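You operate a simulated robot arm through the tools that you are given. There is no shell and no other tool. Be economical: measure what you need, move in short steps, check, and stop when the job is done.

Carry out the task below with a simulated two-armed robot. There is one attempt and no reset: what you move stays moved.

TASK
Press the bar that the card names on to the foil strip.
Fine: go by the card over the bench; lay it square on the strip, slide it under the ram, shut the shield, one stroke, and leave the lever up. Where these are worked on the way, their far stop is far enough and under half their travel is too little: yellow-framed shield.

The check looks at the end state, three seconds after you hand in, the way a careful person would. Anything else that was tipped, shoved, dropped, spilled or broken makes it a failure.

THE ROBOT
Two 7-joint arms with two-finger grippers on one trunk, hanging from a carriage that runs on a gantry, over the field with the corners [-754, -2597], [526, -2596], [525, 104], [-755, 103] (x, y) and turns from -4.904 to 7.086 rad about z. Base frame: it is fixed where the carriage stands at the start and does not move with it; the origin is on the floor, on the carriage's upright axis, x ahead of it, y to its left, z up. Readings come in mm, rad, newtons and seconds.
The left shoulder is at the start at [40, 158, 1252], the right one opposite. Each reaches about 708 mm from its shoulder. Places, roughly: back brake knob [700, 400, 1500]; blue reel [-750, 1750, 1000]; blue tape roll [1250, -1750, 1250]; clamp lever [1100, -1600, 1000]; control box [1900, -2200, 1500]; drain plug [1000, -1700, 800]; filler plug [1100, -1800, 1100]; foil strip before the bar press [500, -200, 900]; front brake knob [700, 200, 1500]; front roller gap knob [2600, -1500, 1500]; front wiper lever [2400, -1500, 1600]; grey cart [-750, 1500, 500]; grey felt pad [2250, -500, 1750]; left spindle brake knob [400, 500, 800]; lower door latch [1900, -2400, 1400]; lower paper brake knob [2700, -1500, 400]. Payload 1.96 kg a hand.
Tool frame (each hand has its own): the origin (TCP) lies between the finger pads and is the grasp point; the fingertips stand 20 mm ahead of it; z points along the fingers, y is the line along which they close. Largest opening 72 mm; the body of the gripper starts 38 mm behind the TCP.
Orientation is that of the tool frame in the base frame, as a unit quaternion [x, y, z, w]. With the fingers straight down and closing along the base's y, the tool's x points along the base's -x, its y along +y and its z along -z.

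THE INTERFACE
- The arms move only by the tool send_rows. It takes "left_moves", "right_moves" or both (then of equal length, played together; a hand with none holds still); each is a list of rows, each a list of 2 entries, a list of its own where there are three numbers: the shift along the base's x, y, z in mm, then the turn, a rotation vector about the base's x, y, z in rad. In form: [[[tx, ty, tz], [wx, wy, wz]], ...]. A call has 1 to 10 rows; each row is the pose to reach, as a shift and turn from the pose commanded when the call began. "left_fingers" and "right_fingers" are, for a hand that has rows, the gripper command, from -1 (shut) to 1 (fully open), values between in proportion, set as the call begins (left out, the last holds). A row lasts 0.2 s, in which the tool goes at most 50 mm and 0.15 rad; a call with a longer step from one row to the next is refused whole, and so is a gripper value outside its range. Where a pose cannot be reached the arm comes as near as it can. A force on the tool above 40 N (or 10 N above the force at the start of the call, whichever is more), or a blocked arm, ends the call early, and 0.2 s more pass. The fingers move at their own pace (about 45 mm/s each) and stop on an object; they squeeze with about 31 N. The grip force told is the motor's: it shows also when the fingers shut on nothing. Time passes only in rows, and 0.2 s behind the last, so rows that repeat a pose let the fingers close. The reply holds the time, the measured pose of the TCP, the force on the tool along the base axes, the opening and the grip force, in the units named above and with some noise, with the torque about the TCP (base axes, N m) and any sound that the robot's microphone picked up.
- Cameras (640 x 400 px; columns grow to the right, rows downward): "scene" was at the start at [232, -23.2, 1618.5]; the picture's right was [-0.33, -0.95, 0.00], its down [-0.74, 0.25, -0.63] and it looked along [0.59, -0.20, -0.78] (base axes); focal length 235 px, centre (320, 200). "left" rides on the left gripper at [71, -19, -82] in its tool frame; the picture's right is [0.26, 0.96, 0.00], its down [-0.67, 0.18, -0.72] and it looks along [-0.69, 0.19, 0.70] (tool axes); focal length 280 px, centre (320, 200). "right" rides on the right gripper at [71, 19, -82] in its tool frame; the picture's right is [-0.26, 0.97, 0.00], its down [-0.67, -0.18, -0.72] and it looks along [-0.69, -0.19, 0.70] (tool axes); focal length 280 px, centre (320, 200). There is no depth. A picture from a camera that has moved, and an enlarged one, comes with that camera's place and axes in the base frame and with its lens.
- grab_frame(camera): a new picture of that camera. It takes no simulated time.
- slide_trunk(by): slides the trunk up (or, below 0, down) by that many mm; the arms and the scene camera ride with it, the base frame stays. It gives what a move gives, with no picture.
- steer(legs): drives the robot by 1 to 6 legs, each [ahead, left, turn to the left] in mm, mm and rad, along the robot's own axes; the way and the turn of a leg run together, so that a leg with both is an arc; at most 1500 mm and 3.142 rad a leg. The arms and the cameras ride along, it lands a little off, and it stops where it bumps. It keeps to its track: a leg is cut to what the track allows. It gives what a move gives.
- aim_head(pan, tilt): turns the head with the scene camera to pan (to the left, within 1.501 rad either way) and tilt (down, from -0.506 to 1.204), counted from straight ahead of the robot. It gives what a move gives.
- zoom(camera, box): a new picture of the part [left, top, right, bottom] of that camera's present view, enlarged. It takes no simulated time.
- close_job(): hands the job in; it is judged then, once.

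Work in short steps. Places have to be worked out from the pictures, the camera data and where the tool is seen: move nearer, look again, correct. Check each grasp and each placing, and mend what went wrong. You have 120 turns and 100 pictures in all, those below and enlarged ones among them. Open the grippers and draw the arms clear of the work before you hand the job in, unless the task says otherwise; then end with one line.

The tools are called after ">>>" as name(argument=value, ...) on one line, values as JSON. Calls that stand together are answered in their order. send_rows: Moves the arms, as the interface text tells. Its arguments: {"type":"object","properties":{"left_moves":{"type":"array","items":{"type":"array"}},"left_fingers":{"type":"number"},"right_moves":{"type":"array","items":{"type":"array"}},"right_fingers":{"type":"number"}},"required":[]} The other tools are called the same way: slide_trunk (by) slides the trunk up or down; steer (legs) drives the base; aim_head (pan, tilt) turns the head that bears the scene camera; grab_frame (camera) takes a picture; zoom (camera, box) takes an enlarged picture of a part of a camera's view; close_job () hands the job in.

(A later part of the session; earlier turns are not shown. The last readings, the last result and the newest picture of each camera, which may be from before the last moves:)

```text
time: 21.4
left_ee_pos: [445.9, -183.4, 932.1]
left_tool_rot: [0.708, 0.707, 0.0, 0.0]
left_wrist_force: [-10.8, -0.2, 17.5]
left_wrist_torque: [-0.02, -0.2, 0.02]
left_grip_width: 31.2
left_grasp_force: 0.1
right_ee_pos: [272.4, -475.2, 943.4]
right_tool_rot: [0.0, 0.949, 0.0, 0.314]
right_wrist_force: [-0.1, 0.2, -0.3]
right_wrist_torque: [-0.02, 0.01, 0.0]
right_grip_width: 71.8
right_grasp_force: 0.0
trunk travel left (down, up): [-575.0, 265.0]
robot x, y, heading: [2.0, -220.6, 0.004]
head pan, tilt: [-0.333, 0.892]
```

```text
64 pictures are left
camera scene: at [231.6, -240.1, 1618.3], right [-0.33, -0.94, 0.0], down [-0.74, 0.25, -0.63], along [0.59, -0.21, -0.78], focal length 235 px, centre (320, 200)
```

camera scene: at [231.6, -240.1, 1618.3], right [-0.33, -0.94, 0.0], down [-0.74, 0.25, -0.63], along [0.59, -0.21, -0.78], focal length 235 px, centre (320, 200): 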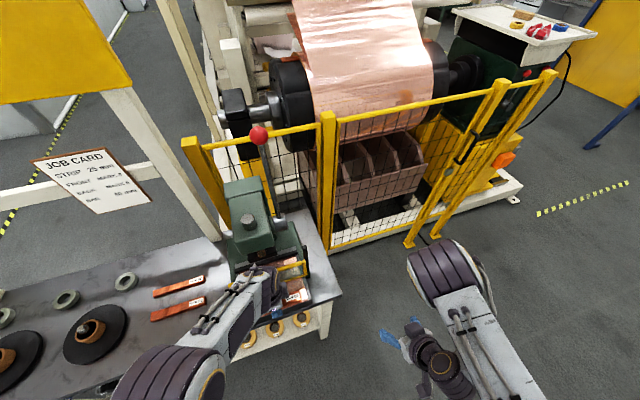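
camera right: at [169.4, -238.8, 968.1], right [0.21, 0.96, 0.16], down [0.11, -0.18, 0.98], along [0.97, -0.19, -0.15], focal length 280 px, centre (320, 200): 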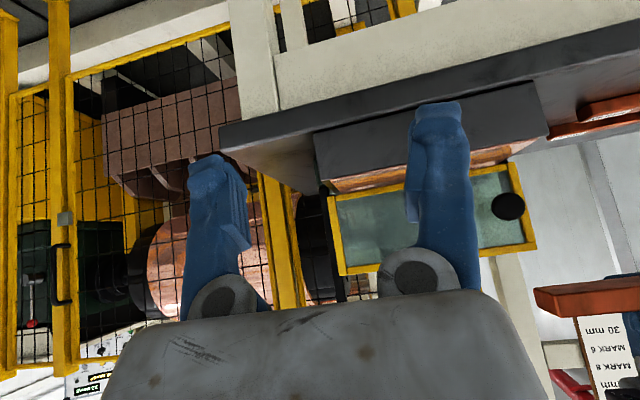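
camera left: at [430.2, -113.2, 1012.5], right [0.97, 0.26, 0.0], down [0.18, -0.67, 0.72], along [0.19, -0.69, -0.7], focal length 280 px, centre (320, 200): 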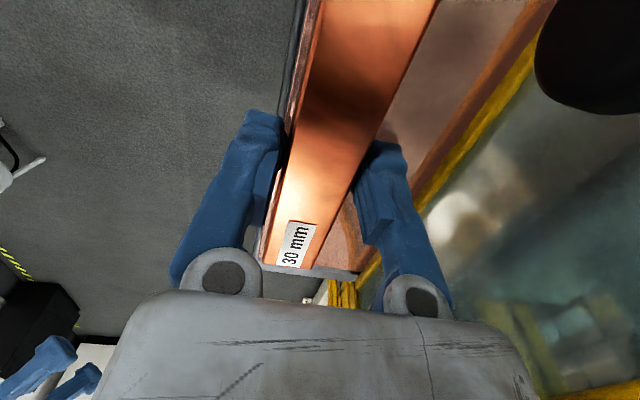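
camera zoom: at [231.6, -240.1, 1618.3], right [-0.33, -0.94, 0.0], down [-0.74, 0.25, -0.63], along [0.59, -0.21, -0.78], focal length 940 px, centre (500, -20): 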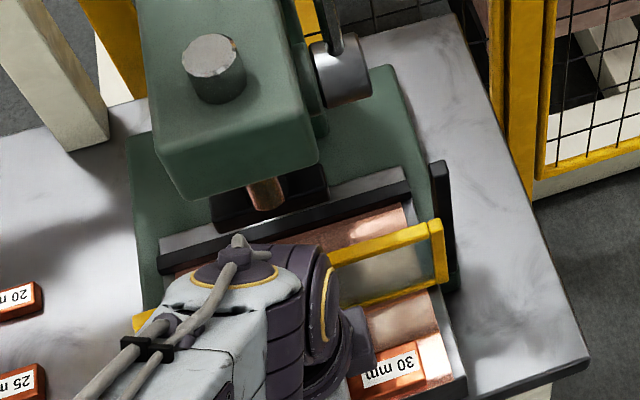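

The fingers only opened slightly so far and there is still 17 N upward; I rise 2 mm and open further in place.

>>> send_rows(left_moves=[[[0, 0, 2], [0, 0, 0]], [[0, 0, 4], [0, 0, 0]], [[0, 0, 4], [0, 0, 0]], [[0, 0, 4], [0, 0, 0]]], left_fingers=0.2)

>>> grab_frame(camera="left")

```text
time: 22.4
left_ee_pos: [448.0, -183.2, 936.8]
left_tool_rot: [0.707, 0.708, 0.0, 0.0]
left_wrist_force: [0.6, -0.2, -0.6]
left_wrist_torque: [0.0, -0.01, 0.01]
left_grip_width: 43.4
left_grasp_force: 0.1
right_ee_pos: [274.5, -474.2, 945.2]
right_tool_rot: [0.0, 0.949, 0.0, 0.315]
right_wrist_force: [-0.6, 0.2, -0.3]
right_wrist_torque: [0.02, -0.04, 0.02]
right_grip_width: 72.0
right_grasp_force: 0.0
trunk travel left (down, up): [-575.0, 265.0]
robot x, y, heading: [1.6, -217.0, -0.003]
head pan, tilt: [-0.333, 0.892]
```

```text
63 pictures are left
camera left: at [430.4, -113.1, 1016.7], right [0.97, 0.26, 0.0], down [0.18, -0.67, 0.72], along [0.19, -0.69, -0.7], focal length 280 px, centre (320, 200)
```

left: 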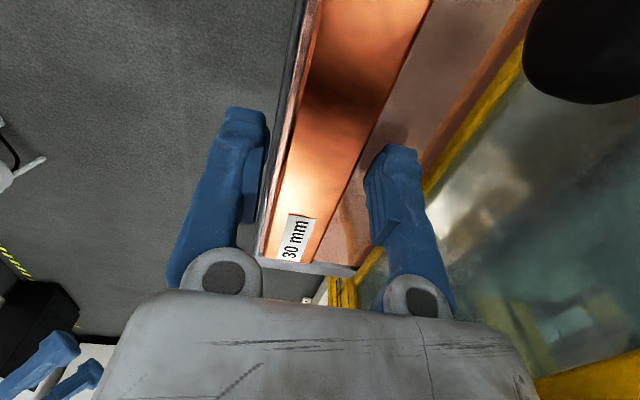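

Released: the bar lies on the foil, square. I lift the left hand up and off to the left.

>>> send_rows(left_moves=[[[0, 0, 30], [0, 0, 0]], [[0, 0, 75], [0, 0, 0]], [[-10, 20, 110], [0, 0, 0]], [[-30, 60, 120], [0, 0, 0]], [[-50, 100, 120], [0, 0, 0]], [[-60, 140, 120], [0, 0, 0]], [[-60, 180, 120], [0, 0, 0]]])

>>> zoom(camera="scene", box=[195, 205, 355, 305])

>>> grab_frame(camera="left")

```text
time: 24.0
left_ee_pos: [388.1, -2.0, 1056.9]
left_tool_rot: [0.707, 0.707, 0.0, -0.001]
left_wrist_force: [-0.3, -0.2, -0.5]
left_wrist_torque: [0.0, -0.02, 0.02]
left_grip_width: 43.4
left_grasp_force: 0.2
right_ee_pos: [275.8, -475.1, 944.5]
right_tool_rot: [0.0, 0.949, 0.0, 0.315]
right_wrist_force: [0.3, 0.0, 0.4]
right_wrist_torque: [-0.01, 0.01, 0.03]
right_grip_width: 72.1
right_grasp_force: 0.0
trunk travel left (down, up): [-575.0, 265.0]
robot x, y, heading: [-2.0, -213.2, -0.001]
head pan, tilt: [-0.333, 0.892]
```

```text
4.00 times, centred on (275, 255) of scene
camera zoom: at [232.0, -239.9, 1618.5], right [-0.33, -0.94, 0.0], down [-0.74, 0.25, -0.63], along [0.59, -0.21, -0.78], focal length 940 px, centre (500, -20)
```

zoom: 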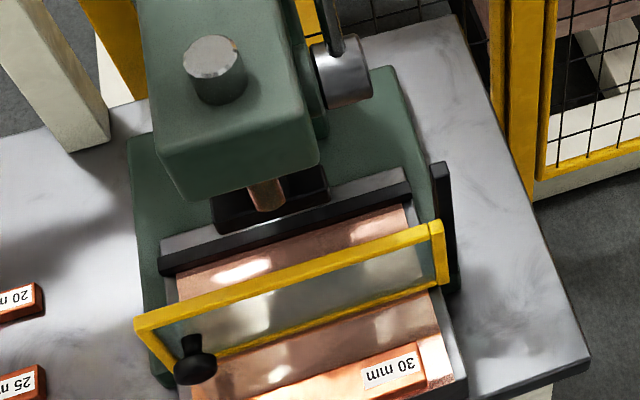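

```text
61 pictures are left
camera left: at [370.3, 68.2, 1137.2], right [0.97, 0.26, 0.0], down [0.18, -0.67, 0.72], along [0.19, -0.69, -0.7], focal length 280 px, centre (320, 200)
```

left: 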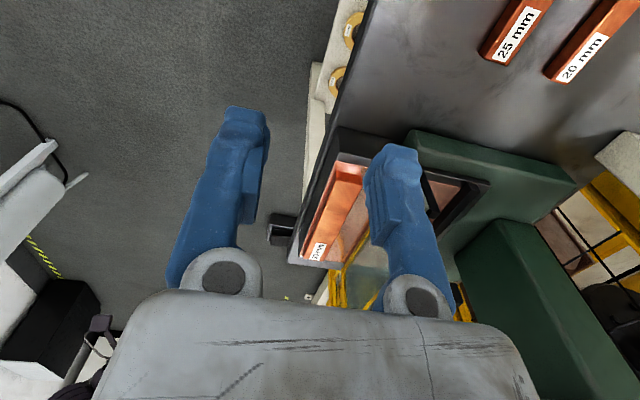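

The bar sits square on the foil front. The shield rests down across the foil, so it must be opened first. I zoom on the knob and post to judge the shield's motion.

>>> zoom(camera="scene", box=[222, 240, 318, 300])

```text
6.67 times, centred on (270, 270) of scene
camera zoom: at [232.0, -239.9, 1618.5], right [-0.33, -0.94, 0.0], down [-0.74, 0.25, -0.63], along [0.59, -0.21, -0.78], focal length 1567 px, centre (653, -267)
```

zoom: 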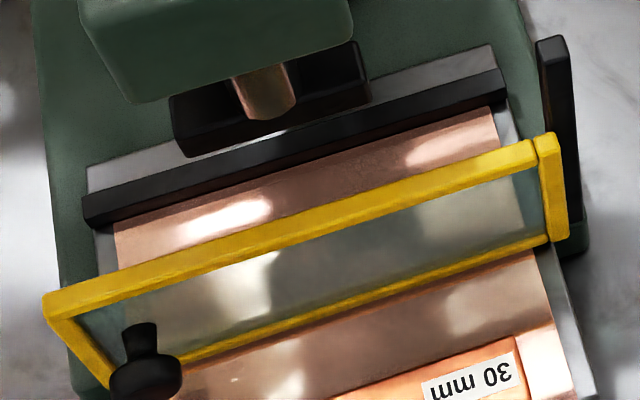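

Knob disc is at ≈[485, −109, 958]. I turn the left hand back so its fingers close along y.

>>> send_rows(left_moves=[[[-5, 0, 0], [0, 0, 0.15]], [[-10, 0, 0], [0, 0, 0.3]], [[-15, 0, 0], [0, 0, 0.45]], [[-20, 0, 0], [0, 0, 0.6]], [[-25, 0, 0], [0, 0, 0.75]], [[-30, -10, 0], [0, 0, 0.9]], [[-35, -20, 0], [0, 0, 1.05]], [[-40, -30, 0], [0, 0, 1.2]], [[-45, -40, 0], [0, 0, 1.35]], [[-50, -50, 0], [0, 0, 1.5]]], left_fingers=0.6)

>>> send_rows(left_moves=[[[0, -10, 0], [0, 0, 0.07]], [[0, -20, 0], [0, -0.15, 0]], [[0, -30, -10], [0, -0.3, 0]], [[0, -40, -20], [0, -0.45, 0]], [[0, -50, -30], [0, -0.6, 0]]])

>>> grab_frame(camera="left")

```text
time: 26.2
left_ee_pos: [338.6, -53.1, 1056.3]
left_tool_rot: [0.035, 0.999, 0.0, 0.001]
left_wrist_force: [-0.2, -0.3, -0.2]
left_wrist_torque: [-0.02, 0.02, 0.0]
left_grip_width: 57.7
left_grasp_force: 0.0
right_ee_pos: [275.0, -474.2, 945.1]
right_tool_rot: [0.0, 0.949, 0.0, 0.315]
right_wrist_force: [-0.3, 0.4, -0.7]
right_wrist_torque: [-0.01, -0.01, 0.0]
right_grip_width: 72.0
right_grasp_force: 0.0
trunk travel left (down, up): [-575.0, 265.0]
robot x, y, heading: [0.5, -216.1, 0.002]
head pan, tilt: [-0.333, 0.892]
```

```text
refused: row 2 steps farther than a row can; nothing moved
```

```text
59 pictures are left
camera left: at [267.6, -68.4, 1136.5], right [-0.19, 0.98, 0.0], down [0.68, 0.14, 0.72], along [0.7, 0.14, -0.7], focal length 280 px, centre (320, 200)
```

left: 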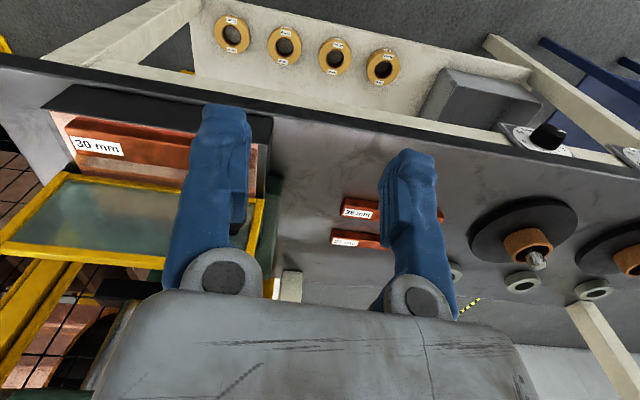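

I pitch the fingers forward and stage the hand in front of and above the knob.

>>> send_rows(left_moves=[[[15, -10, 0], [0, -0.13, 0.06]], [[30, -20, -10], [0, -0.26, 0.065]], [[45, -35, -20], [0, -0.4, 0.07]], [[60, -50, -30], [0, -0.5, 0.07]], [[75, -56, -40], [0, -0.6, 0.07]], [[75, -56, -40], [0, -0.6, 0.07]]])

>>> grab_frame(camera="left")

>>> zoom(camera="scene", box=[195, 205, 355, 305])

```text
time: 27.6
left_ee_pos: [414.3, -109.3, 1015.6]
left_tool_rot: [0.0, 0.955, 0.01, 0.295]
left_wrist_force: [-0.2, -0.8, 0.8]
left_wrist_torque: [-0.02, 0.03, -0.06]
left_grip_width: 57.6
left_grasp_force: 0.1
right_ee_pos: [274.6, -474.8, 945.5]
right_tool_rot: [0.0, 0.949, 0.0, 0.315]
right_wrist_force: [0.2, -0.3, 0.1]
right_wrist_torque: [-0.01, 0.0, -0.01]
right_grip_width: 72.2
right_grasp_force: 0.0
trunk travel left (down, up): [-575.0, 265.0]
robot x, y, heading: [2.6, -215.6, 0.002]
head pan, tilt: [-0.333, 0.892]
```

```text
58 pictures are left
camera left: at [309.9, -130.6, 1041.8], right [-0.22, 0.97, -0.13], down [0.15, 0.16, 0.97], along [0.96, 0.2, -0.18], focal length 280 px, centre (320, 200)
```

left: 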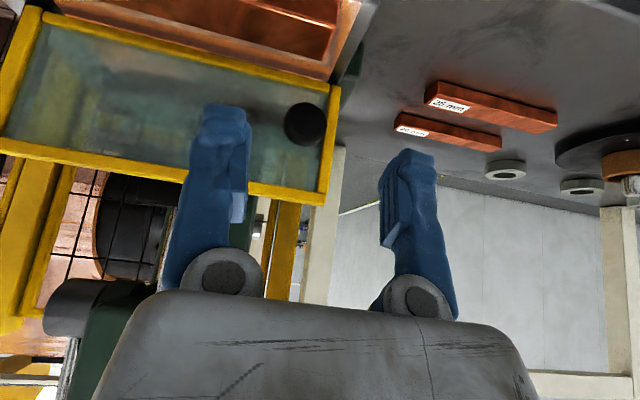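

```text
4.00 times, centred on (275, 255) of scene
camera zoom: at [232.0, -240.0, 1618.5], right [-0.33, -0.94, 0.0], down [-0.74, 0.25, -0.63], along [0.59, -0.21, -0.78], focal length 940 px, centre (500, -20)
```

zoom: 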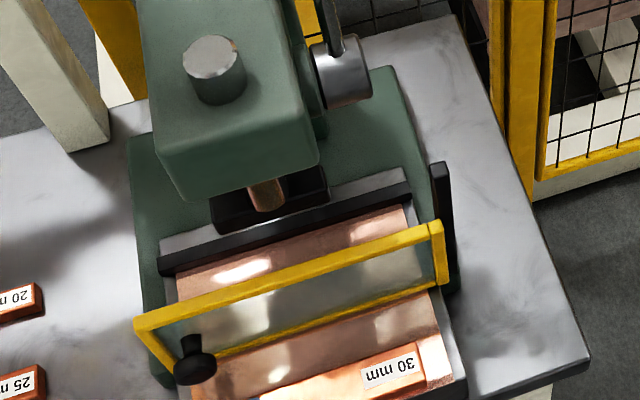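

Knob confirmed at ≈[485, −111, 960]. I advance onto it with the fingers open either side.

>>> send_rows(left_moves=[[[20, -1, -30], [0, 0, 0]], [[40, -1, -50], [0, 0, 0]], [[55, -1, -55], [0, 0, 0]], [[62, -1, -56], [0, 0, 0]], [[62, -1, -56], [0, 0, 0]]])

>>> grab_frame(camera="left")

>>> zoom(camera="scene", box=[195, 205, 355, 305])

```text
time: 28.8
left_ee_pos: [475.0, -111.4, 959.6]
left_tool_rot: [0.0, 0.955, 0.01, 0.296]
left_wrist_force: [-0.4, -0.1, -0.3]
left_wrist_torque: [0.0, 0.02, 0.01]
left_grip_width: 57.5
left_grasp_force: 0.0
right_ee_pos: [275.9, -475.2, 945.9]
right_tool_rot: [0.0, 0.949, 0.0, 0.316]
right_wrist_force: [-0.3, -0.3, 0.0]
right_wrist_torque: [0.0, 0.02, -0.01]
right_grip_width: 72.0
right_grasp_force: 0.1
trunk travel left (down, up): [-575.0, 265.0]
robot x, y, heading: [-1.0, -214.0, -0.002]
head pan, tilt: [-0.333, 0.892]
```

```text
56 pictures are left
camera left: at [372.3, -131.3, 986.1], right [-0.22, 0.97, -0.13], down [0.15, 0.16, 0.97], along [0.96, 0.2, -0.18], focal length 280 px, centre (320, 200)
```

left: 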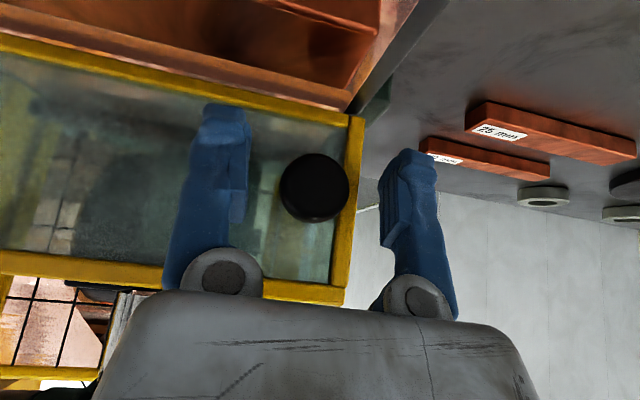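

```text
4.00 times, centred on (275, 255) of scene
camera zoom: at [232.0, -240.1, 1618.5], right [-0.33, -0.94, 0.0], down [-0.74, 0.25, -0.63], along [0.59, -0.21, -0.78], focal length 940 px, centre (500, -20)
```

zoom: 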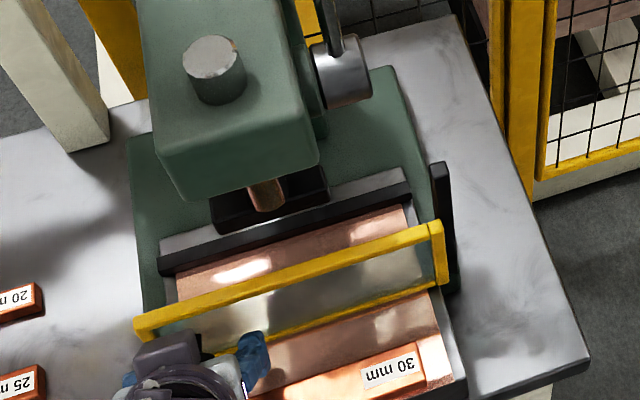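

The knob is centred at the TCP. I advance 6 mm more and close on it.

>>> send_rows(left_moves=[[[6, 0, 0], [0, 0, 0]], [[6, 0, 0], [0, 0, 0]], [[6, 0, 0], [0, 0, 0]], [[6, 0, 0], [0, 0, 0]]], left_fingers=-1)

>>> grab_frame(camera="left")

```text
time: 29.8
left_ee_pos: [482.8, -111.5, 959.7]
left_tool_rot: [0.0, 0.956, 0.01, 0.294]
left_wrist_force: [0.1, -1.7, -2.0]
left_wrist_torque: [-0.02, -0.19, 0.07]
left_grip_width: 21.0
left_grasp_force: 40.1
right_ee_pos: [274.4, -475.9, 944.4]
right_tool_rot: [0.0, 0.949, 0.0, 0.315]
right_wrist_force: [0.4, 1.1, -0.2]
right_wrist_torque: [0.02, -0.03, -0.01]
right_grip_width: 71.9
right_grasp_force: 0.0
trunk travel left (down, up): [-575.0, 265.0]
robot x, y, heading: [0.0, -218.0, 0.005]
head pan, tilt: [-0.333, 0.892]
```

```text
54 pictures are left
camera left: at [378.1, -132.1, 986.1], right [-0.22, 0.97, -0.13], down [0.15, 0.17, 0.97], along [0.96, 0.2, -0.18], focal length 280 px, centre (320, 200)
```

left: 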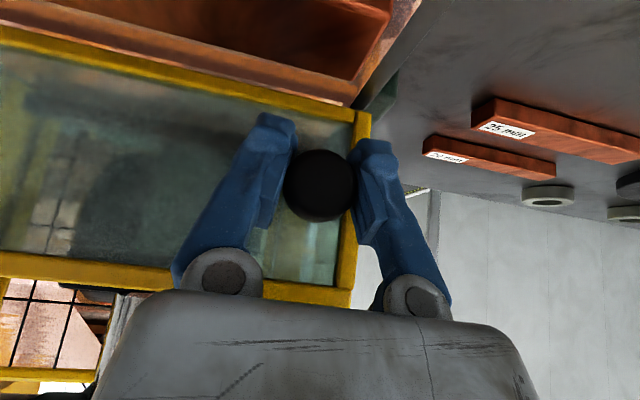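

The knob is gripped (21 mm). I test gently by lifting 8 mm to learn whether the shield slides up.

>>> send_rows(left_moves=[[[0, 0, 4], [0, 0, 0]], [[0, 0, 8], [0, 0, 0]], [[0, 0, 8], [0, 0, 0]]])

>>> zoom(camera="scene", box=[195, 205, 355, 305])

```text
time: 30.3
left_ee_pos: [476.6, -111.8, 960.4]
left_tool_rot: [0.001, 0.958, 0.01, 0.287]
left_wrist_force: [1.2, -1.8, -20.5]
left_wrist_torque: [0.04, -0.43, 0.19]
left_grip_width: 20.9
left_grasp_force: 40.0
right_ee_pos: [274.2, -475.6, 944.2]
right_tool_rot: [0.0, 0.949, 0.001, 0.314]
right_wrist_force: [-0.1, -1.1, 0.9]
right_wrist_torque: [-0.02, -0.01, -0.02]
right_grip_width: 71.9
right_grasp_force: 0.0
trunk travel left (down, up): [-575.0, 265.0]
robot x, y, heading: [-2.1, -217.9, -0.0]
head pan, tilt: [-0.333, 0.892]
stopped in row 2 (left hand): the force on the tool passed its limit at 43 N (the readings are from after the stop); the commanded pose is now the measured one
```

```text
4.00 times, centred on (275, 255) of scene
camera zoom: at [231.7, -240.5, 1618.3], right [-0.33, -0.94, 0.0], down [-0.74, 0.25, -0.63], along [0.59, -0.21, -0.78], focal length 940 px, centre (500, -20)
```

zoom: 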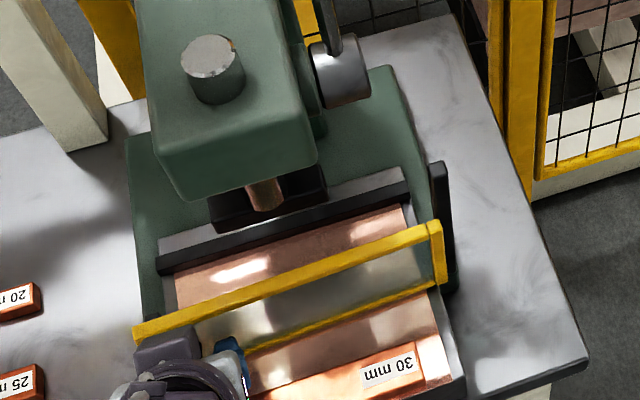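

It won't lift (43 N), but the hand drifted −x, suggesting a door hinge at the −y post. I test a gentle 10 mm pull along −x.

>>> send_rows(left_moves=[[[-4, 0, 0], [0, 0, 0]], [[-8, 0, 0], [0, 0, 0]], [[-12, 0, 0], [0, 0, 0]], [[-12, 0, 0], [0, 0, 0]]])

>>> zoom(camera="scene", box=[195, 205, 355, 305])

>>> grab_frame(camera="left")

```text
time: 31.3
left_ee_pos: [463.5, -114.8, 961.5]
left_tool_rot: [0.0, 0.958, 0.009, 0.288]
left_wrist_force: [3.5, -11.1, -35.7]
left_wrist_torque: [-0.01, 0.23, -0.02]
left_grip_width: 20.9
left_grasp_force: 40.3
right_ee_pos: [273.7, -477.2, 945.6]
right_tool_rot: [0.001, 0.95, -0.002, 0.313]
right_wrist_force: [0.2, 0.3, 0.2]
right_wrist_torque: [0.0, -0.03, 0.01]
right_grip_width: 71.7
right_grasp_force: 0.0
trunk travel left (down, up): [-575.0, 265.0]
robot x, y, heading: [-0.3, -219.9, -0.001]
head pan, tilt: [-0.333, 0.892]
```

```text
4.00 times, centred on (275, 255) of scene
camera zoom: at [231.1, -241.5, 1618.0], right [-0.33, -0.94, 0.0], down [-0.74, 0.25, -0.63], along [0.59, -0.21, -0.78], focal length 940 px, centre (500, -20)
```

zoom: 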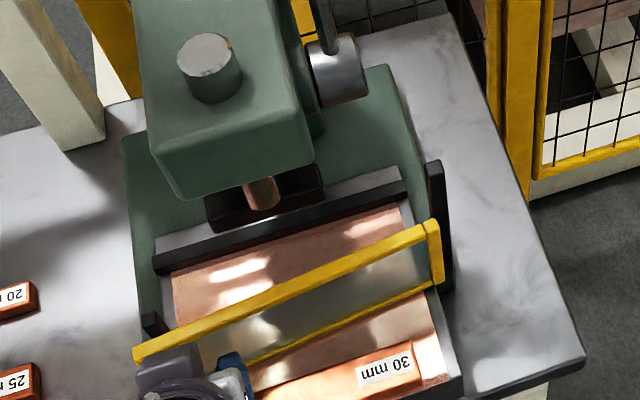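

```text
51 pictures are left
camera left: at [360.3, -135.1, 989.0], right [-0.22, 0.97, -0.13], down [0.17, 0.17, 0.97], along [0.96, 0.19, -0.2], focal length 280 px, centre (320, 200)
```

left: 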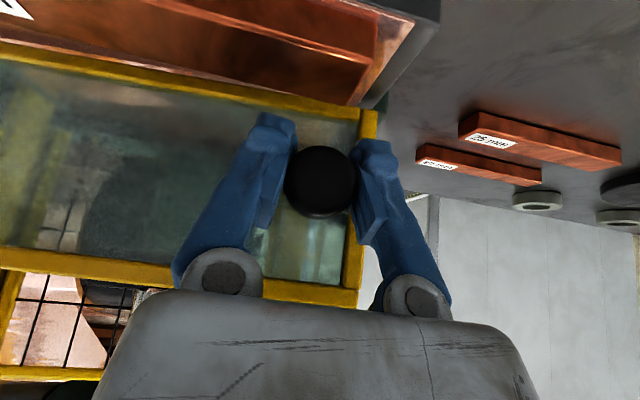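

It is a door: hinged at the −y post, swinging toward me at foil level — the bar would be in its sweep. So I push it shut again, release, and pick the bar back up before opening.

>>> send_rows(left_moves=[[[5, 1, -3], [0, 0, 0]], [[12, 2, -5], [0, 0, 0]], [[17, 3, -5], [0, 0, 0]], [[17, 3, -5], [0, 0, 0]]])

>>> send_rows(left_moves=[[[0, 0, 0], [0, 0, 0]], [[0, 0, 0], [0, 0, 0]], [[0, 0, 0], [0, 0, 0]], [[-25, 0, 10], [0, 0, 0]], [[-55, 0, 35], [0, 0, 0]], [[-90, 0, 65], [0, 0, 0]]], left_fingers=0.6)

>>> zoom(camera="scene", box=[195, 205, 355, 305])

```text
time: 32.3
left_ee_pos: [484.2, -110.5, 958.5]
left_tool_rot: [0.0, 0.956, 0.009, 0.292]
left_wrist_force: [-7.5, -16.2, 25.4]
left_wrist_torque: [-0.03, -0.13, -0.05]
left_grip_width: 20.2
left_grasp_force: 40.2
right_ee_pos: [275.7, -476.9, 946.3]
right_tool_rot: [0.0, 0.949, -0.001, 0.315]
right_wrist_force: [-0.4, 0.6, 0.2]
right_wrist_torque: [0.03, 0.0, 0.0]
right_grip_width: 72.1
right_grasp_force: 0.1
trunk travel left (down, up): [-575.0, 265.0]
robot x, y, heading: [0.4, -215.6, 0.002]
head pan, tilt: [-0.333, 0.892]
```

```text
time: 33.7
left_ee_pos: [393.5, -106.7, 1022.5]
left_tool_rot: [0.001, 0.957, 0.01, 0.29]
left_wrist_force: [-0.5, 0.3, -0.2]
left_wrist_torque: [-0.01, 0.03, 0.01]
left_grip_width: 57.7
left_grasp_force: 0.1
right_ee_pos: [274.6, -475.5, 945.6]
right_tool_rot: [-0.001, 0.949, 0.001, 0.315]
right_wrist_force: [0.3, 0.1, 0.2]
right_wrist_torque: [-0.01, 0.0, 0.0]
right_grip_width: 72.1
right_grasp_force: 0.0
trunk travel left (down, up): [-575.0, 265.0]
robot x, y, heading: [1.0, -216.7, -0.001]
head pan, tilt: [-0.333, 0.892]
```

```text
4.00 times, centred on (275, 255) of scene
camera zoom: at [231.8, -240.1, 1618.4], right [-0.33, -0.94, 0.0], down [-0.74, 0.25, -0.63], along [0.59, -0.21, -0.78], focal length 940 px, centre (500, -20)
```

zoom: 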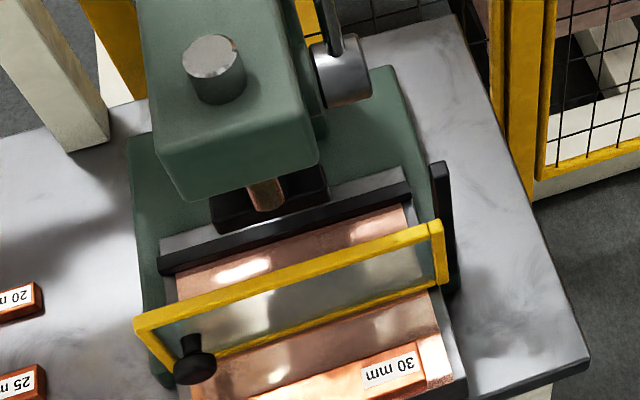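

Shut again, bar untouched. I bring the left hand back to fingers-down and yaw it −90° for regrasping the bar.

>>> send_rows(left_moves=[[[-15, 15, 10], [0, 0.15, 0]], [[-25, 30, 20], [0, 0.3, 0]], [[-35, 45, 30], [0, 0.45, 0]], [[-40, 55, 35], [0, 0.589, 0]]], left_fingers=0.2)

>>> send_rows(left_moves=[[[5, 5, 0], [0, 0, -0.15]], [[10, 10, 0], [0, 0, -0.3]], [[15, 15, 0], [0, 0, -0.45]], [[20, 20, 0], [0, 0, -0.6]], [[25, 25, 0], [0, 0, -0.75]], [[30, 30, 0], [0, 0, -0.9]], [[35, 35, 0], [0, 0, -1.05]], [[40, 40, 0], [0, 0, -1.2]], [[45, 45, 0], [0, 0, -1.35]], [[45, 50, 0], [0, 0, -1.5]]])

```text
time: 34.7
left_ee_pos: [352.6, -52.2, 1059.5]
left_tool_rot: [0.004, 1.0, 0.009, -0.002]
left_wrist_force: [-0.5, 0.0, 0.0]
left_wrist_torque: [-0.01, -0.01, 0.01]
left_grip_width: 43.3
left_grasp_force: 0.2
right_ee_pos: [275.5, -475.3, 944.8]
right_tool_rot: [0.0, 0.949, -0.001, 0.315]
right_wrist_force: [-0.3, 0.3, 0.9]
right_wrist_torque: [-0.04, 0.03, 0.0]
right_grip_width: 71.8
right_grasp_force: 0.0
trunk travel left (down, up): [-575.0, 265.0]
robot x, y, heading: [1.7, -220.6, 0.004]
head pan, tilt: [-0.333, 0.892]
```

```text
time: 36.9
left_ee_pos: [397.7, -3.0, 1058.8]
left_tool_rot: [0.685, 0.728, 0.007, 0.007]
left_wrist_force: [0.4, 0.4, 0.8]
left_wrist_torque: [-0.01, 0.01, 0.01]
left_grip_width: 43.0
left_grasp_force: 0.1
right_ee_pos: [275.3, -474.7, 943.8]
right_tool_rot: [0.0, 0.949, 0.001, 0.314]
right_wrist_force: [0.3, -0.2, -0.1]
right_wrist_torque: [0.02, -0.01, -0.03]
right_grip_width: 72.0
right_grasp_force: 0.0
trunk travel left (down, up): [-575.0, 265.0]
robot x, y, heading: [4.4, -218.5, -0.001]
head pan, tilt: [-0.333, 0.892]
```

I square the wrist and travel back over the bar, then down to the pose where I let it go.

>>> send_rows(left_moves=[[[10, -40, 0], [0, 0.02, -0.061]], [[20, -80, 0], [0, 0.02, -0.061]], [[35, -125, 0], [0, 0.02, -0.061]], [[50, -165, 0], [0, 0.02, -0.061]], [[50, -181, -20], [0, 0.02, -0.061]], [[50, -181, -60], [0, 0.02, -0.061]], [[50, -181, -80], [0, 0.02, -0.061]], [[50, -181, -80], [0, 0.02, -0.061]]])

>>> grab_frame(camera="left")

```text
time: 38.7
left_ee_pos: [447.6, -182.8, 977.6]
left_tool_rot: [0.706, 0.708, 0.001, -0.001]
left_wrist_force: [-0.5, 0.8, -0.2]
left_wrist_torque: [-0.01, -0.02, 0.0]
left_grip_width: 43.2
left_grasp_force: 0.1
right_ee_pos: [274.9, -475.1, 944.7]
right_tool_rot: [0.0, 0.949, 0.0, 0.315]
right_wrist_force: [-0.2, -1.5, 0.4]
right_wrist_torque: [-0.01, 0.01, 0.0]
right_grip_width: 72.0
right_grasp_force: 0.1
trunk travel left (down, up): [-575.0, 265.0]
robot x, y, heading: [-2.5, -218.5, 0.004]
head pan, tilt: [-0.333, 0.892]
```

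```text
49 pictures are left
camera left: at [430.2, -113.1, 1058.7], right [0.96, 0.26, 0.0], down [0.18, -0.68, 0.71], along [0.19, -0.69, -0.7], focal length 280 px, centre (320, 200)
```

left: 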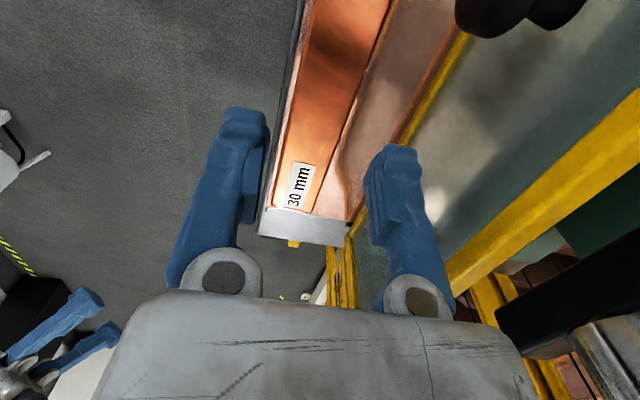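

Aligned over the bar. Down 41 mm and grip.

>>> send_rows(left_moves=[[[0, 0, -20], [0, 0, 0]], [[0, 0, -36], [0, 0, 0]], [[0, 0, -41], [0, 0, 0]], [[0, 0, -41], [0, 0, 0]]])

>>> send_rows(left_moves=[[[0, 0, 0], [0, 0, 0]], [[0, 0, 0], [0, 0, 0]], [[0, 0, 0], [0, 0, 0]], [[0, 0, 10], [0, 0, 0]], [[0, 0, 40], [0, 0, 0]], [[0, 0, 80], [0, 0, 0]], [[-5, 20, 115], [0, 0, 0]], [[-20, 60, 125], [0, 0, 0]]], left_fingers=-1)

```text
time: 39.7
left_ee_pos: [447.2, -183.7, 936.4]
left_tool_rot: [0.706, 0.708, 0.001, -0.001]
left_wrist_force: [-0.2, -0.9, -0.4]
left_wrist_torque: [-0.03, 0.03, 0.01]
left_grip_width: 43.2
left_grasp_force: 0.1
right_ee_pos: [276.9, -474.8, 944.0]
right_tool_rot: [-0.001, 0.949, 0.0, 0.315]
right_wrist_force: [0.1, -0.2, 0.1]
right_wrist_torque: [0.02, 0.02, 0.02]
right_grip_width: 71.9
right_grasp_force: 0.1
trunk travel left (down, up): [-575.0, 265.0]
robot x, y, heading: [1.0, -216.6, -0.0]
head pan, tilt: [-0.333, 0.892]
```

```text
time: 41.5
left_ee_pos: [427.0, -121.6, 1063.3]
left_tool_rot: [0.706, 0.708, 0.002, -0.001]
left_wrist_force: [0.4, -0.5, -5.9]
left_wrist_torque: [-0.01, -0.01, 0.01]
left_grip_width: 29.4
left_grasp_force: 30.9
right_ee_pos: [274.7, -473.8, 945.1]
right_tool_rot: [0.0, 0.95, 0.0, 0.313]
right_wrist_force: [1.1, 0.3, -0.2]
right_wrist_torque: [0.03, 0.03, 0.05]
right_grip_width: 72.1
right_grasp_force: 0.1
trunk travel left (down, up): [-575.0, 265.0]
robot x, y, heading: [1.2, -217.0, 0.002]
head pan, tilt: [-0.333, 0.892]
```

Bar held again. I move it out to the left, and bring the right hand toward the knob.

>>> send_rows(left_moves=[[[-10, 40, 0], [0, 0, 0]], [[-20, 80, 0], [0, 0, 0]], [[-30, 125, 0], [0, 0, 0]], [[-40, 165, 0], [0, 0, 0]], [[-40, 190, 0], [0, 0, 0]]])

>>> send_rows(right_moves=[[[10, 45, 10], [0, 0, 0]], [[25, 90, 20], [0, 0, 0]], [[40, 135, 30], [0, 0, 0]], [[55, 180, 40], [0, 0, 0]], [[70, 225, 50], [0, 0, 0]], [[85, 270, 60], [0, 0, 0]], [[100, 315, 65], [0, 0, 0]], [[115, 350, 70], [0, 0, 0]], [[130, 366, 70], [0, 0, 0]], [[130, 366, 70], [0, 0, 0]]], right_fingers=0.6)

>>> grab_frame(camera="right")

>>> grab_frame(camera="scene")

```text
time: 42.7
left_ee_pos: [388.6, 65.0, 1060.8]
left_tool_rot: [0.707, 0.708, 0.001, -0.001]
left_wrist_force: [0.1, 0.6, -7.7]
left_wrist_torque: [0.0, -0.01, 0.03]
left_grip_width: 29.6
left_grasp_force: 30.7
right_ee_pos: [274.0, -474.7, 944.4]
right_tool_rot: [0.0, 0.95, 0.0, 0.314]
right_wrist_force: [0.1, -0.5, -0.3]
right_wrist_torque: [-0.03, 0.0, 0.0]
right_grip_width: 72.1
right_grasp_force: 0.1
trunk travel left (down, up): [-575.0, 265.0]
robot x, y, heading: [3.5, -217.5, -0.001]
head pan, tilt: [-0.333, 0.892]
```

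```text
time: 44.9
left_ee_pos: [387.8, 64.8, 1060.9]
left_tool_rot: [0.705, 0.709, 0.0, -0.001]
left_wrist_force: [-0.4, -0.3, -6.7]
left_wrist_torque: [-0.02, -0.01, -0.02]
left_grip_width: 29.1
left_grasp_force: 30.8
right_ee_pos: [278.5, -456.8, 945.4]
right_tool_rot: [0.001, 0.951, 0.003, 0.31]
right_wrist_force: [0.4, -0.1, -0.1]
right_wrist_torque: [0.0, 0.03, 0.01]
right_grip_width: 57.5
right_grasp_force: 0.0
right hand out of reach, approached as far as the arm can: row 1, 2, 3, 4, 5, 6, 7, 8, 9, 10
trunk travel left (down, up): [-575.0, 265.0]
robot x, y, heading: [2.0, -217.4, 0.005]
head pan, tilt: [-0.333, 0.892]
```

```text
48 pictures are left
camera right: at [173.2, -437.7, 969.6], right [0.21, 0.96, 0.16], down [0.12, -0.19, 0.97], along [0.97, -0.19, -0.16], focal length 280 px, centre (320, 200)
```

right: 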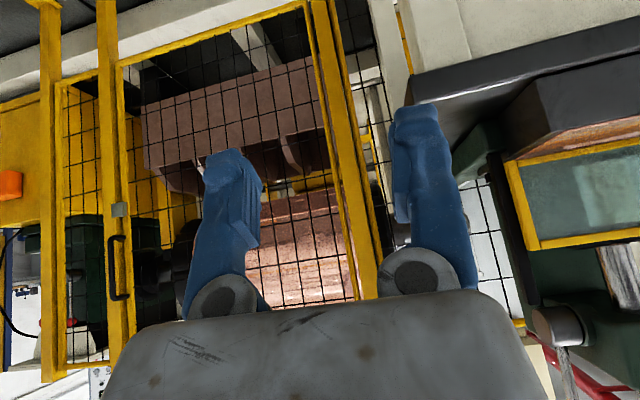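

```text
47 pictures are left
camera scene: at [231.8, -240.2, 1618.4], right [-0.33, -0.94, 0.0], down [-0.74, 0.25, -0.63], along [0.59, -0.21, -0.78], focal length 235 px, centre (320, 200)
```

scene: 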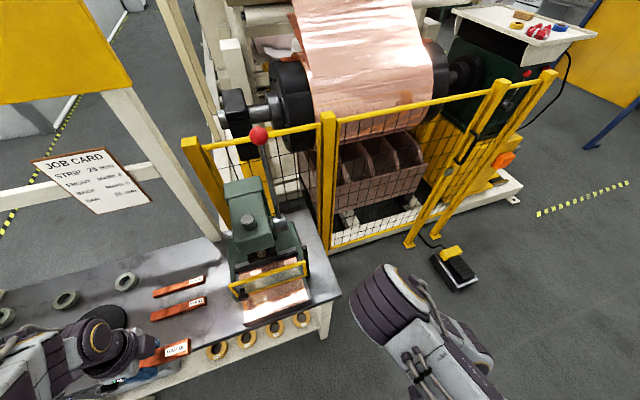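

The right arm is stuck against a joint limit from its early tilted pose. I return it to a fingers-down posture like its starting one.

>>> send_rows(right_moves=[[[10, -10, 10], [0, 0.14, 0]], [[20, -20, 20], [0, 0.28, 0]], [[35, -27, 40], [0, 0.42, 0]], [[48, -27, 55], [0, 0.56, 0]], [[48, -27, 55], [0, 0.63, 0]], [[48, -27, 55], [0, 0.63, 0]]])

>>> send_rows(right_moves=[[[15, 40, 0], [0, 0, 0]], [[30, 80, 0], [0, 0, 0]], [[40, 120, 0], [0, 0, 0]], [[50, 160, 0], [0, 0, 0]], [[60, 200, 0], [0, 0, 0]], [[60, 200, 0], [0, 0, 0]]])

```text
time: 46.3
left_ee_pos: [387.1, 65.7, 1060.4]
left_tool_rot: [0.706, 0.709, 0.0, -0.001]
left_wrist_force: [-0.7, 0.5, -5.9]
left_wrist_torque: [-0.01, 0.01, -0.02]
left_grip_width: 29.2
left_grasp_force: 30.8
right_ee_pos: [328.2, -487.5, 1002.7]
right_tool_rot: [0.001, 1.0, 0.0, 0.004]
right_wrist_force: [-0.4, 0.3, 0.1]
right_wrist_torque: [-0.01, -0.01, 0.01]
right_grip_width: 57.7
right_grasp_force: 0.0
trunk travel left (down, up): [-575.0, 265.0]
robot x, y, heading: [-2.5, -217.4, 0.002]
head pan, tilt: [-0.333, 0.892]
```

```text
time: 47.7
left_ee_pos: [387.5, 64.2, 1062.4]
left_tool_rot: [0.706, 0.709, 0.001, -0.001]
left_wrist_force: [0.4, 0.1, -5.7]
left_wrist_torque: [-0.03, 0.0, 0.01]
left_grip_width: 29.0
left_grasp_force: 31.4
right_ee_pos: [388.7, -289.0, 1004.3]
right_tool_rot: [0.001, 1.0, 0.0, 0.005]
right_wrist_force: [0.7, -0.4, -0.1]
right_wrist_torque: [0.0, -0.02, -0.03]
right_grip_width: 57.7
right_grasp_force: 0.0
trunk travel left (down, up): [-575.0, 265.0]
robot x, y, heading: [-0.5, -217.5, 0.004]
head pan, tilt: [-0.333, 0.892]
```

Right arm is free now. I move it in front of the knob while pitching the fingers forward.

>>> send_rows(right_moves=[[[0, 40, 5], [0, 0, 0]], [[0, 80, 10], [0, 0, 0]], [[5, 120, 10], [0, -0.13, 0]], [[10, 155, 15], [0, -0.26, 0]], [[15, 178, 15], [0, -0.39, 0]], [[20, 178, 15], [0, -0.52, 0]], [[20, 178, 15], [0, -0.52, 0]]])

>>> grab_frame(camera="right")

```text
time: 49.3
left_ee_pos: [388.3, 65.2, 1060.7]
left_tool_rot: [0.706, 0.709, 0.0, -0.001]
left_wrist_force: [-0.7, -0.6, -6.0]
left_wrist_torque: [-0.02, -0.02, 0.04]
left_grip_width: 29.1
left_grasp_force: 31.3
right_ee_pos: [408.6, -109.1, 1019.7]
right_tool_rot: [0.001, 0.965, -0.002, 0.263]
right_wrist_force: [0.4, -0.1, 0.5]
right_wrist_torque: [0.01, -0.01, 0.0]
right_grip_width: 57.6
right_grasp_force: 0.1
trunk travel left (down, up): [-575.0, 265.0]
robot x, y, heading: [1.3, -216.0, 0.0]
head pan, tilt: [-0.333, 0.892]
```

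```text
46 pictures are left
camera right: at [305.9, -91.2, 1053.4], right [0.23, 0.96, 0.13], down [0.22, -0.18, 0.96], along [0.95, -0.19, -0.25], focal length 280 px, centre (320, 200)
```

right: 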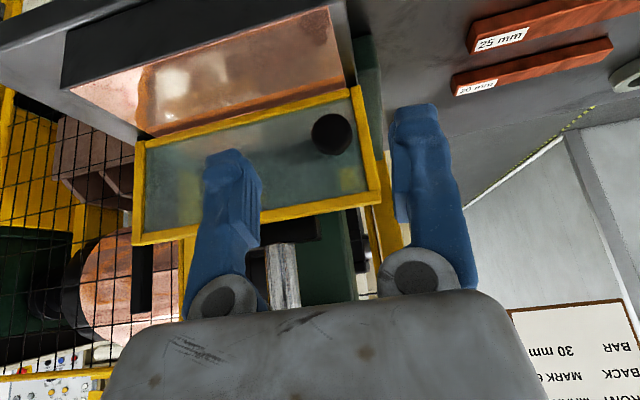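

Clear view of the knob. I advance onto it and close.

>>> send_rows(right_moves=[[[20, -1, -30], [0, 0, 0]], [[40, -2, -52], [0, 0, 0]], [[60, -2, -60], [0, 0, 0]], [[73, -2, -60], [0, 0, 0]], [[73, -2, -60], [0, 0, 0]]])

>>> send_rows(right_moves=[[[0, 0, 0], [0, 0, 0]], [[0, 0, 0], [0, 0, 0]], [[0, 0, 0], [0, 0, 0]], [[0, 0, 0], [0, 0, 0]]], right_fingers=-1)

>>> grab_frame(camera="right")

```text
time: 50.5
left_ee_pos: [388.3, 65.7, 1060.6]
left_tool_rot: [0.706, 0.708, 0.001, -0.001]
left_wrist_force: [0.1, -1.2, -6.7]
left_wrist_torque: [0.01, 0.03, 0.03]
left_grip_width: 29.0
left_grasp_force: 31.2
right_ee_pos: [481.7, -112.5, 958.9]
right_tool_rot: [0.001, 0.965, 0.0, 0.261]
right_wrist_force: [0.3, 0.1, 0.1]
right_wrist_torque: [0.01, 0.01, -0.01]
right_grip_width: 57.5
right_grasp_force: 0.0
trunk travel left (down, up): [-575.0, 265.0]
robot x, y, heading: [1.8, -217.8, -0.004]
head pan, tilt: [-0.333, 0.892]
```

```text
time: 51.5
left_ee_pos: [388.5, 66.4, 1061.7]
left_tool_rot: [0.706, 0.708, 0.001, -0.002]
left_wrist_force: [-0.7, -0.6, -6.1]
left_wrist_torque: [0.0, -0.04, -0.01]
left_grip_width: 29.3
left_grasp_force: 30.8
right_ee_pos: [481.0, -111.4, 959.0]
right_tool_rot: [0.0, 0.965, 0.0, 0.261]
right_wrist_force: [0.1, 2.8, -2.8]
right_wrist_torque: [0.0, 0.02, 0.07]
right_grip_width: 20.9
right_grasp_force: 40.2
trunk travel left (down, up): [-575.0, 265.0]
robot x, y, heading: [1.4, -212.4, -0.003]
head pan, tilt: [-0.333, 0.892]
```

```text
45 pictures are left
camera right: at [377.9, -92.5, 993.9], right [0.23, 0.96, 0.13], down [0.22, -0.18, 0.96], along [0.95, -0.19, -0.25], focal length 280 px, centre (320, 200)
```

right: 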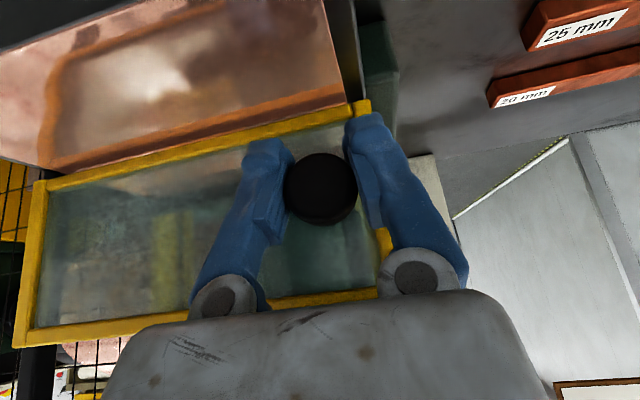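

The knob is gripped. I swing the door about its hinge (≈[505, −285]), yawing the hand with it, first by 0.6 rad.

>>> send_rows(right_moves=[[[-20.6, -4.1, 0], [0, 0, 0.12]], [[-40.6, -10.7, 0], [0, 0, 0.24]], [[-59.6, -19.6, 0], [0, 0, 0.36]], [[-77.4, -30.7, 0], [0, 0, 0.48]], [[-93.8, -43.9, 0], [0, 0, 0.6]], [[-93.8, -43.9, 0], [0, 0, 0.6]]])

>>> zoom(camera="scene", box=[175, 205, 355, 330])

```text
time: 52.9
left_ee_pos: [386.2, 67.3, 1061.3]
left_tool_rot: [0.706, 0.708, 0.0, -0.001]
left_wrist_force: [-0.1, -0.4, -6.7]
left_wrist_torque: [-0.01, 0.02, 0.02]
left_grip_width: 29.6
left_grasp_force: 31.3
right_ee_pos: [384.3, -154.1, 958.2]
right_tool_rot: [-0.286, 0.922, 0.079, 0.248]
right_wrist_force: [-8.7, 9.7, -9.0]
right_wrist_torque: [-0.01, -0.02, 0.08]
right_grip_width: 20.6
right_grasp_force: 40.2
trunk travel left (down, up): [-575.0, 265.0]
robot x, y, heading: [-0.1, -218.1, 0.004]
head pan, tilt: [-0.333, 0.892]
```

```text
3.20 times, centred on (265, 268) of scene
camera zoom: at [230.8, -239.3, 1618.0], right [-0.33, -0.94, 0.0], down [-0.74, 0.26, -0.63], along [0.59, -0.2, -0.78], focal length 752 px, centre (496, -16)
```

zoom: 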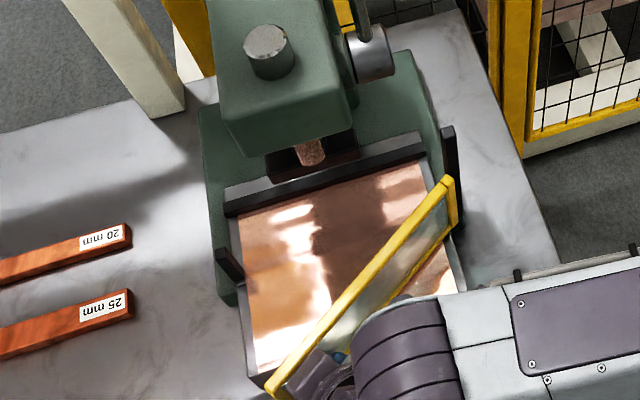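

The door swings smoothly. I continue the arc to about 1.44 rad.

>>> send_rows(right_moves=[[[-14.6, -15, 0], [0, 0, 0.12]], [[-27.4, -31.8, 0], [0, 0, 0.24]], [[-38.1, -49.7, 0], [0, 0, 0.36]], [[-46.5, -69.1, 0], [0, 0, 0.48]], [[-52.6, -89.2, 0], [0, 0, 0.6]], [[-56.3, -109.9, 0], [0, 0, 0.72]], [[-57.3, -130.9, 0], [0, 0, 0.84]], [[-57.3, -130.9, 0], [0, 0, 0.84]]])

>>> zoom(camera="scene", box=[175, 205, 355, 330])

```text
time: 54.3
left_ee_pos: [384.5, 66.1, 1061.0]
left_tool_rot: [0.706, 0.708, 0.0, -0.002]
left_wrist_force: [-0.2, 0.5, -6.8]
left_wrist_torque: [-0.03, 0.01, 0.0]
left_grip_width: 29.6
left_grasp_force: 30.9
right_ee_pos: [322.2, -263.6, 957.6]
right_tool_rot: [-0.592, 0.763, 0.165, 0.202]
right_wrist_force: [-17.6, 2.2, 9.0]
right_wrist_torque: [-0.63, 0.4, -0.06]
right_grip_width: 20.3
right_grasp_force: 40.2
trunk travel left (down, up): [-575.0, 265.0]
robot x, y, heading: [1.0, -219.1, 0.002]
head pan, tilt: [-0.333, 0.892]
stopped in row 7 (right hand): the force on the tool passed its limit at 41 N (the readings are from after the stop); the commanded pose is now the measured one
```

```text
3.20 times, centred on (265, 268) of scene
camera zoom: at [229.7, -240.1, 1617.8], right [-0.33, -0.94, 0.0], down [-0.74, 0.26, -0.63], along [0.59, -0.21, -0.78], focal length 752 px, centre (496, -16)
```

zoom: 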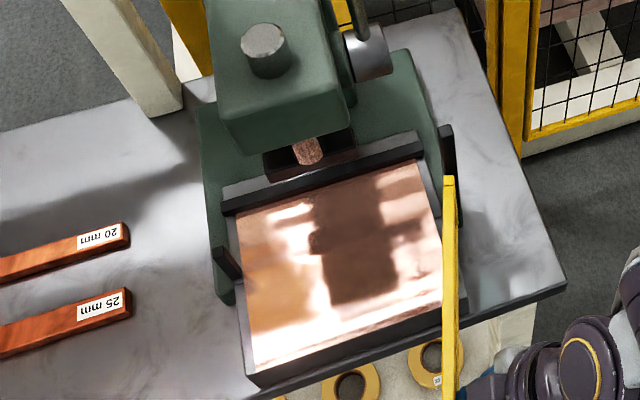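

The door stands open ~75°, apparently at its stop. I release the knob and back the right hand off toward −y.

>>> send_rows(right_moves=[[[0, 0, 0], [0, 0, 0]], [[0, 0, 0], [0, 0, 0]], [[0, 0, 0], [0, 0, 0]], [[-8, -30, 10], [0, 0, 0]], [[-20, -70, 25], [0, 0, 0]], [[-25, -115, 40], [0, 0, 0]], [[-25, -160, 50], [0, 0, 0]]], right_fingers=0.6)

>>> grab_frame(camera="scene")

>>> grab_frame(camera="right")

```text
time: 55.9
left_ee_pos: [387.6, 63.9, 1061.2]
left_tool_rot: [0.706, 0.708, 0.0, -0.002]
left_wrist_force: [-0.7, 0.5, -6.3]
left_wrist_torque: [-0.05, 0.02, 0.0]
left_grip_width: 29.2
left_grasp_force: 30.4
right_ee_pos: [303.2, -425.0, 1009.3]
right_tool_rot: [-0.59, 0.763, 0.161, 0.207]
right_wrist_force: [-0.6, -0.2, 0.8]
right_wrist_torque: [-0.01, -0.01, 0.04]
right_grip_width: 57.7
right_grasp_force: 0.0
trunk travel left (down, up): [-575.0, 265.0]
robot x, y, heading: [-0.1, -215.5, 0.006]
head pan, tilt: [-0.333, 0.892]
```

```text
42 pictures are left
camera scene: at [231.5, -240.5, 1618.4], right [-0.33, -0.94, 0.0], down [-0.74, 0.25, -0.63], along [0.59, -0.21, -0.78], focal length 235 px, centre (320, 200)
```

scene: 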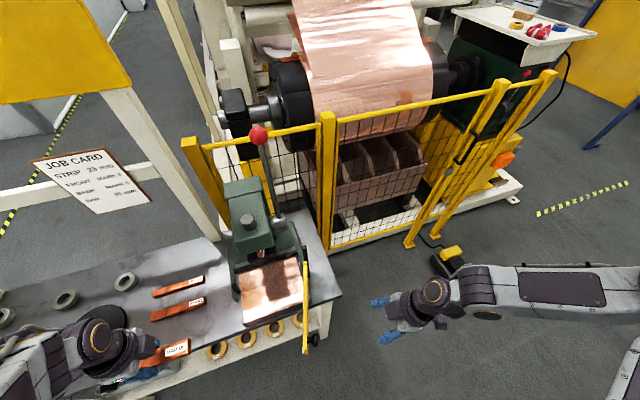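

```text
41 pictures are left
camera right: at [258.9, -519.4, 1044.1], right [-0.88, 0.46, 0.14], down [0.24, 0.17, 0.96], along [0.42, 0.87, -0.25], focal length 280 px, centre (320, 200)
```

right: 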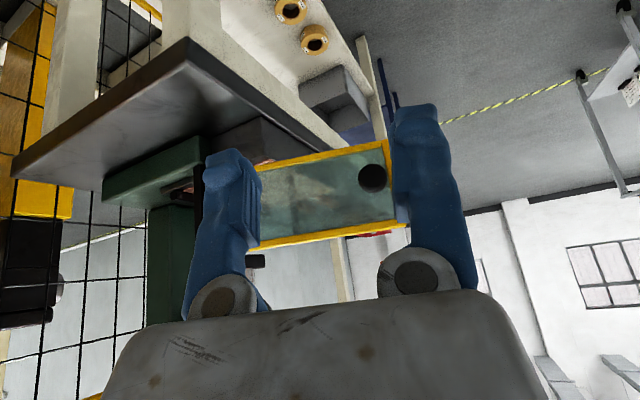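

The door stays open by itself. Now I bring the bar back over the foil, this time at x≈475, y≈−184.

>>> send_rows(left_moves=[[[10, -40, 0], [0, 0, 0]], [[20, -85, 0], [0, 0, 0]], [[35, -130, 0], [0, 0, 0]], [[50, -175, 0], [0, 0, 0]], [[65, -215, 0], [0, 0, 0]], [[80, -240, 0], [0, 0, 0]], [[87, -248, -20], [0, 0, 0]], [[87, -248, -60], [0, 0, 0]], [[87, -248, -100], [0, 0, 0]], [[87, -248, -100], [0, 0, 0]]])

>>> zoom(camera="scene", box=[195, 205, 355, 305])

>>> grab_frame(camera="left")

```text
time: 58.1
left_ee_pos: [473.7, -183.5, 961.3]
left_tool_rot: [0.706, 0.708, 0.001, -0.002]
left_wrist_force: [0.0, -0.1, -6.6]
left_wrist_torque: [-0.04, 0.01, 0.01]
left_grip_width: 29.3
left_grasp_force: 31.1
right_ee_pos: [302.9, -425.2, 1008.0]
right_tool_rot: [-0.59, 0.764, 0.161, 0.206]
right_wrist_force: [-0.2, 0.4, -0.5]
right_wrist_torque: [-0.03, -0.05, -0.01]
right_grip_width: 57.6
right_grasp_force: 0.1
trunk travel left (down, up): [-575.0, 265.0]
robot x, y, heading: [-0.2, -215.8, -0.006]
head pan, tilt: [-0.333, 0.892]
```

```text
4.00 times, centred on (275, 255) of scene
camera zoom: at [231.5, -240.2, 1618.4], right [-0.33, -0.94, 0.0], down [-0.74, 0.26, -0.63], along [0.59, -0.21, -0.78], focal length 940 px, centre (500, -20)
```

zoom: 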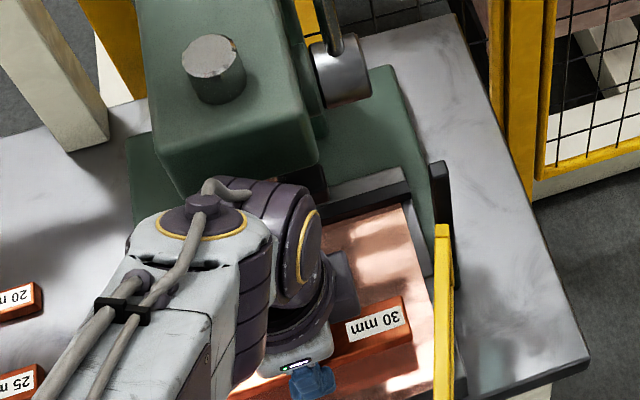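

```text
39 pictures are left
camera left: at [455.4, -112.6, 1041.9], right [0.96, 0.26, 0.0], down [0.18, -0.68, 0.71], along [0.19, -0.69, -0.7], focal length 280 px, centre (320, 200)
```

left: 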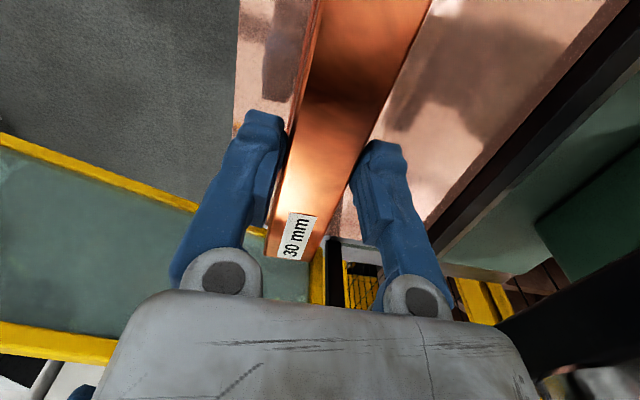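

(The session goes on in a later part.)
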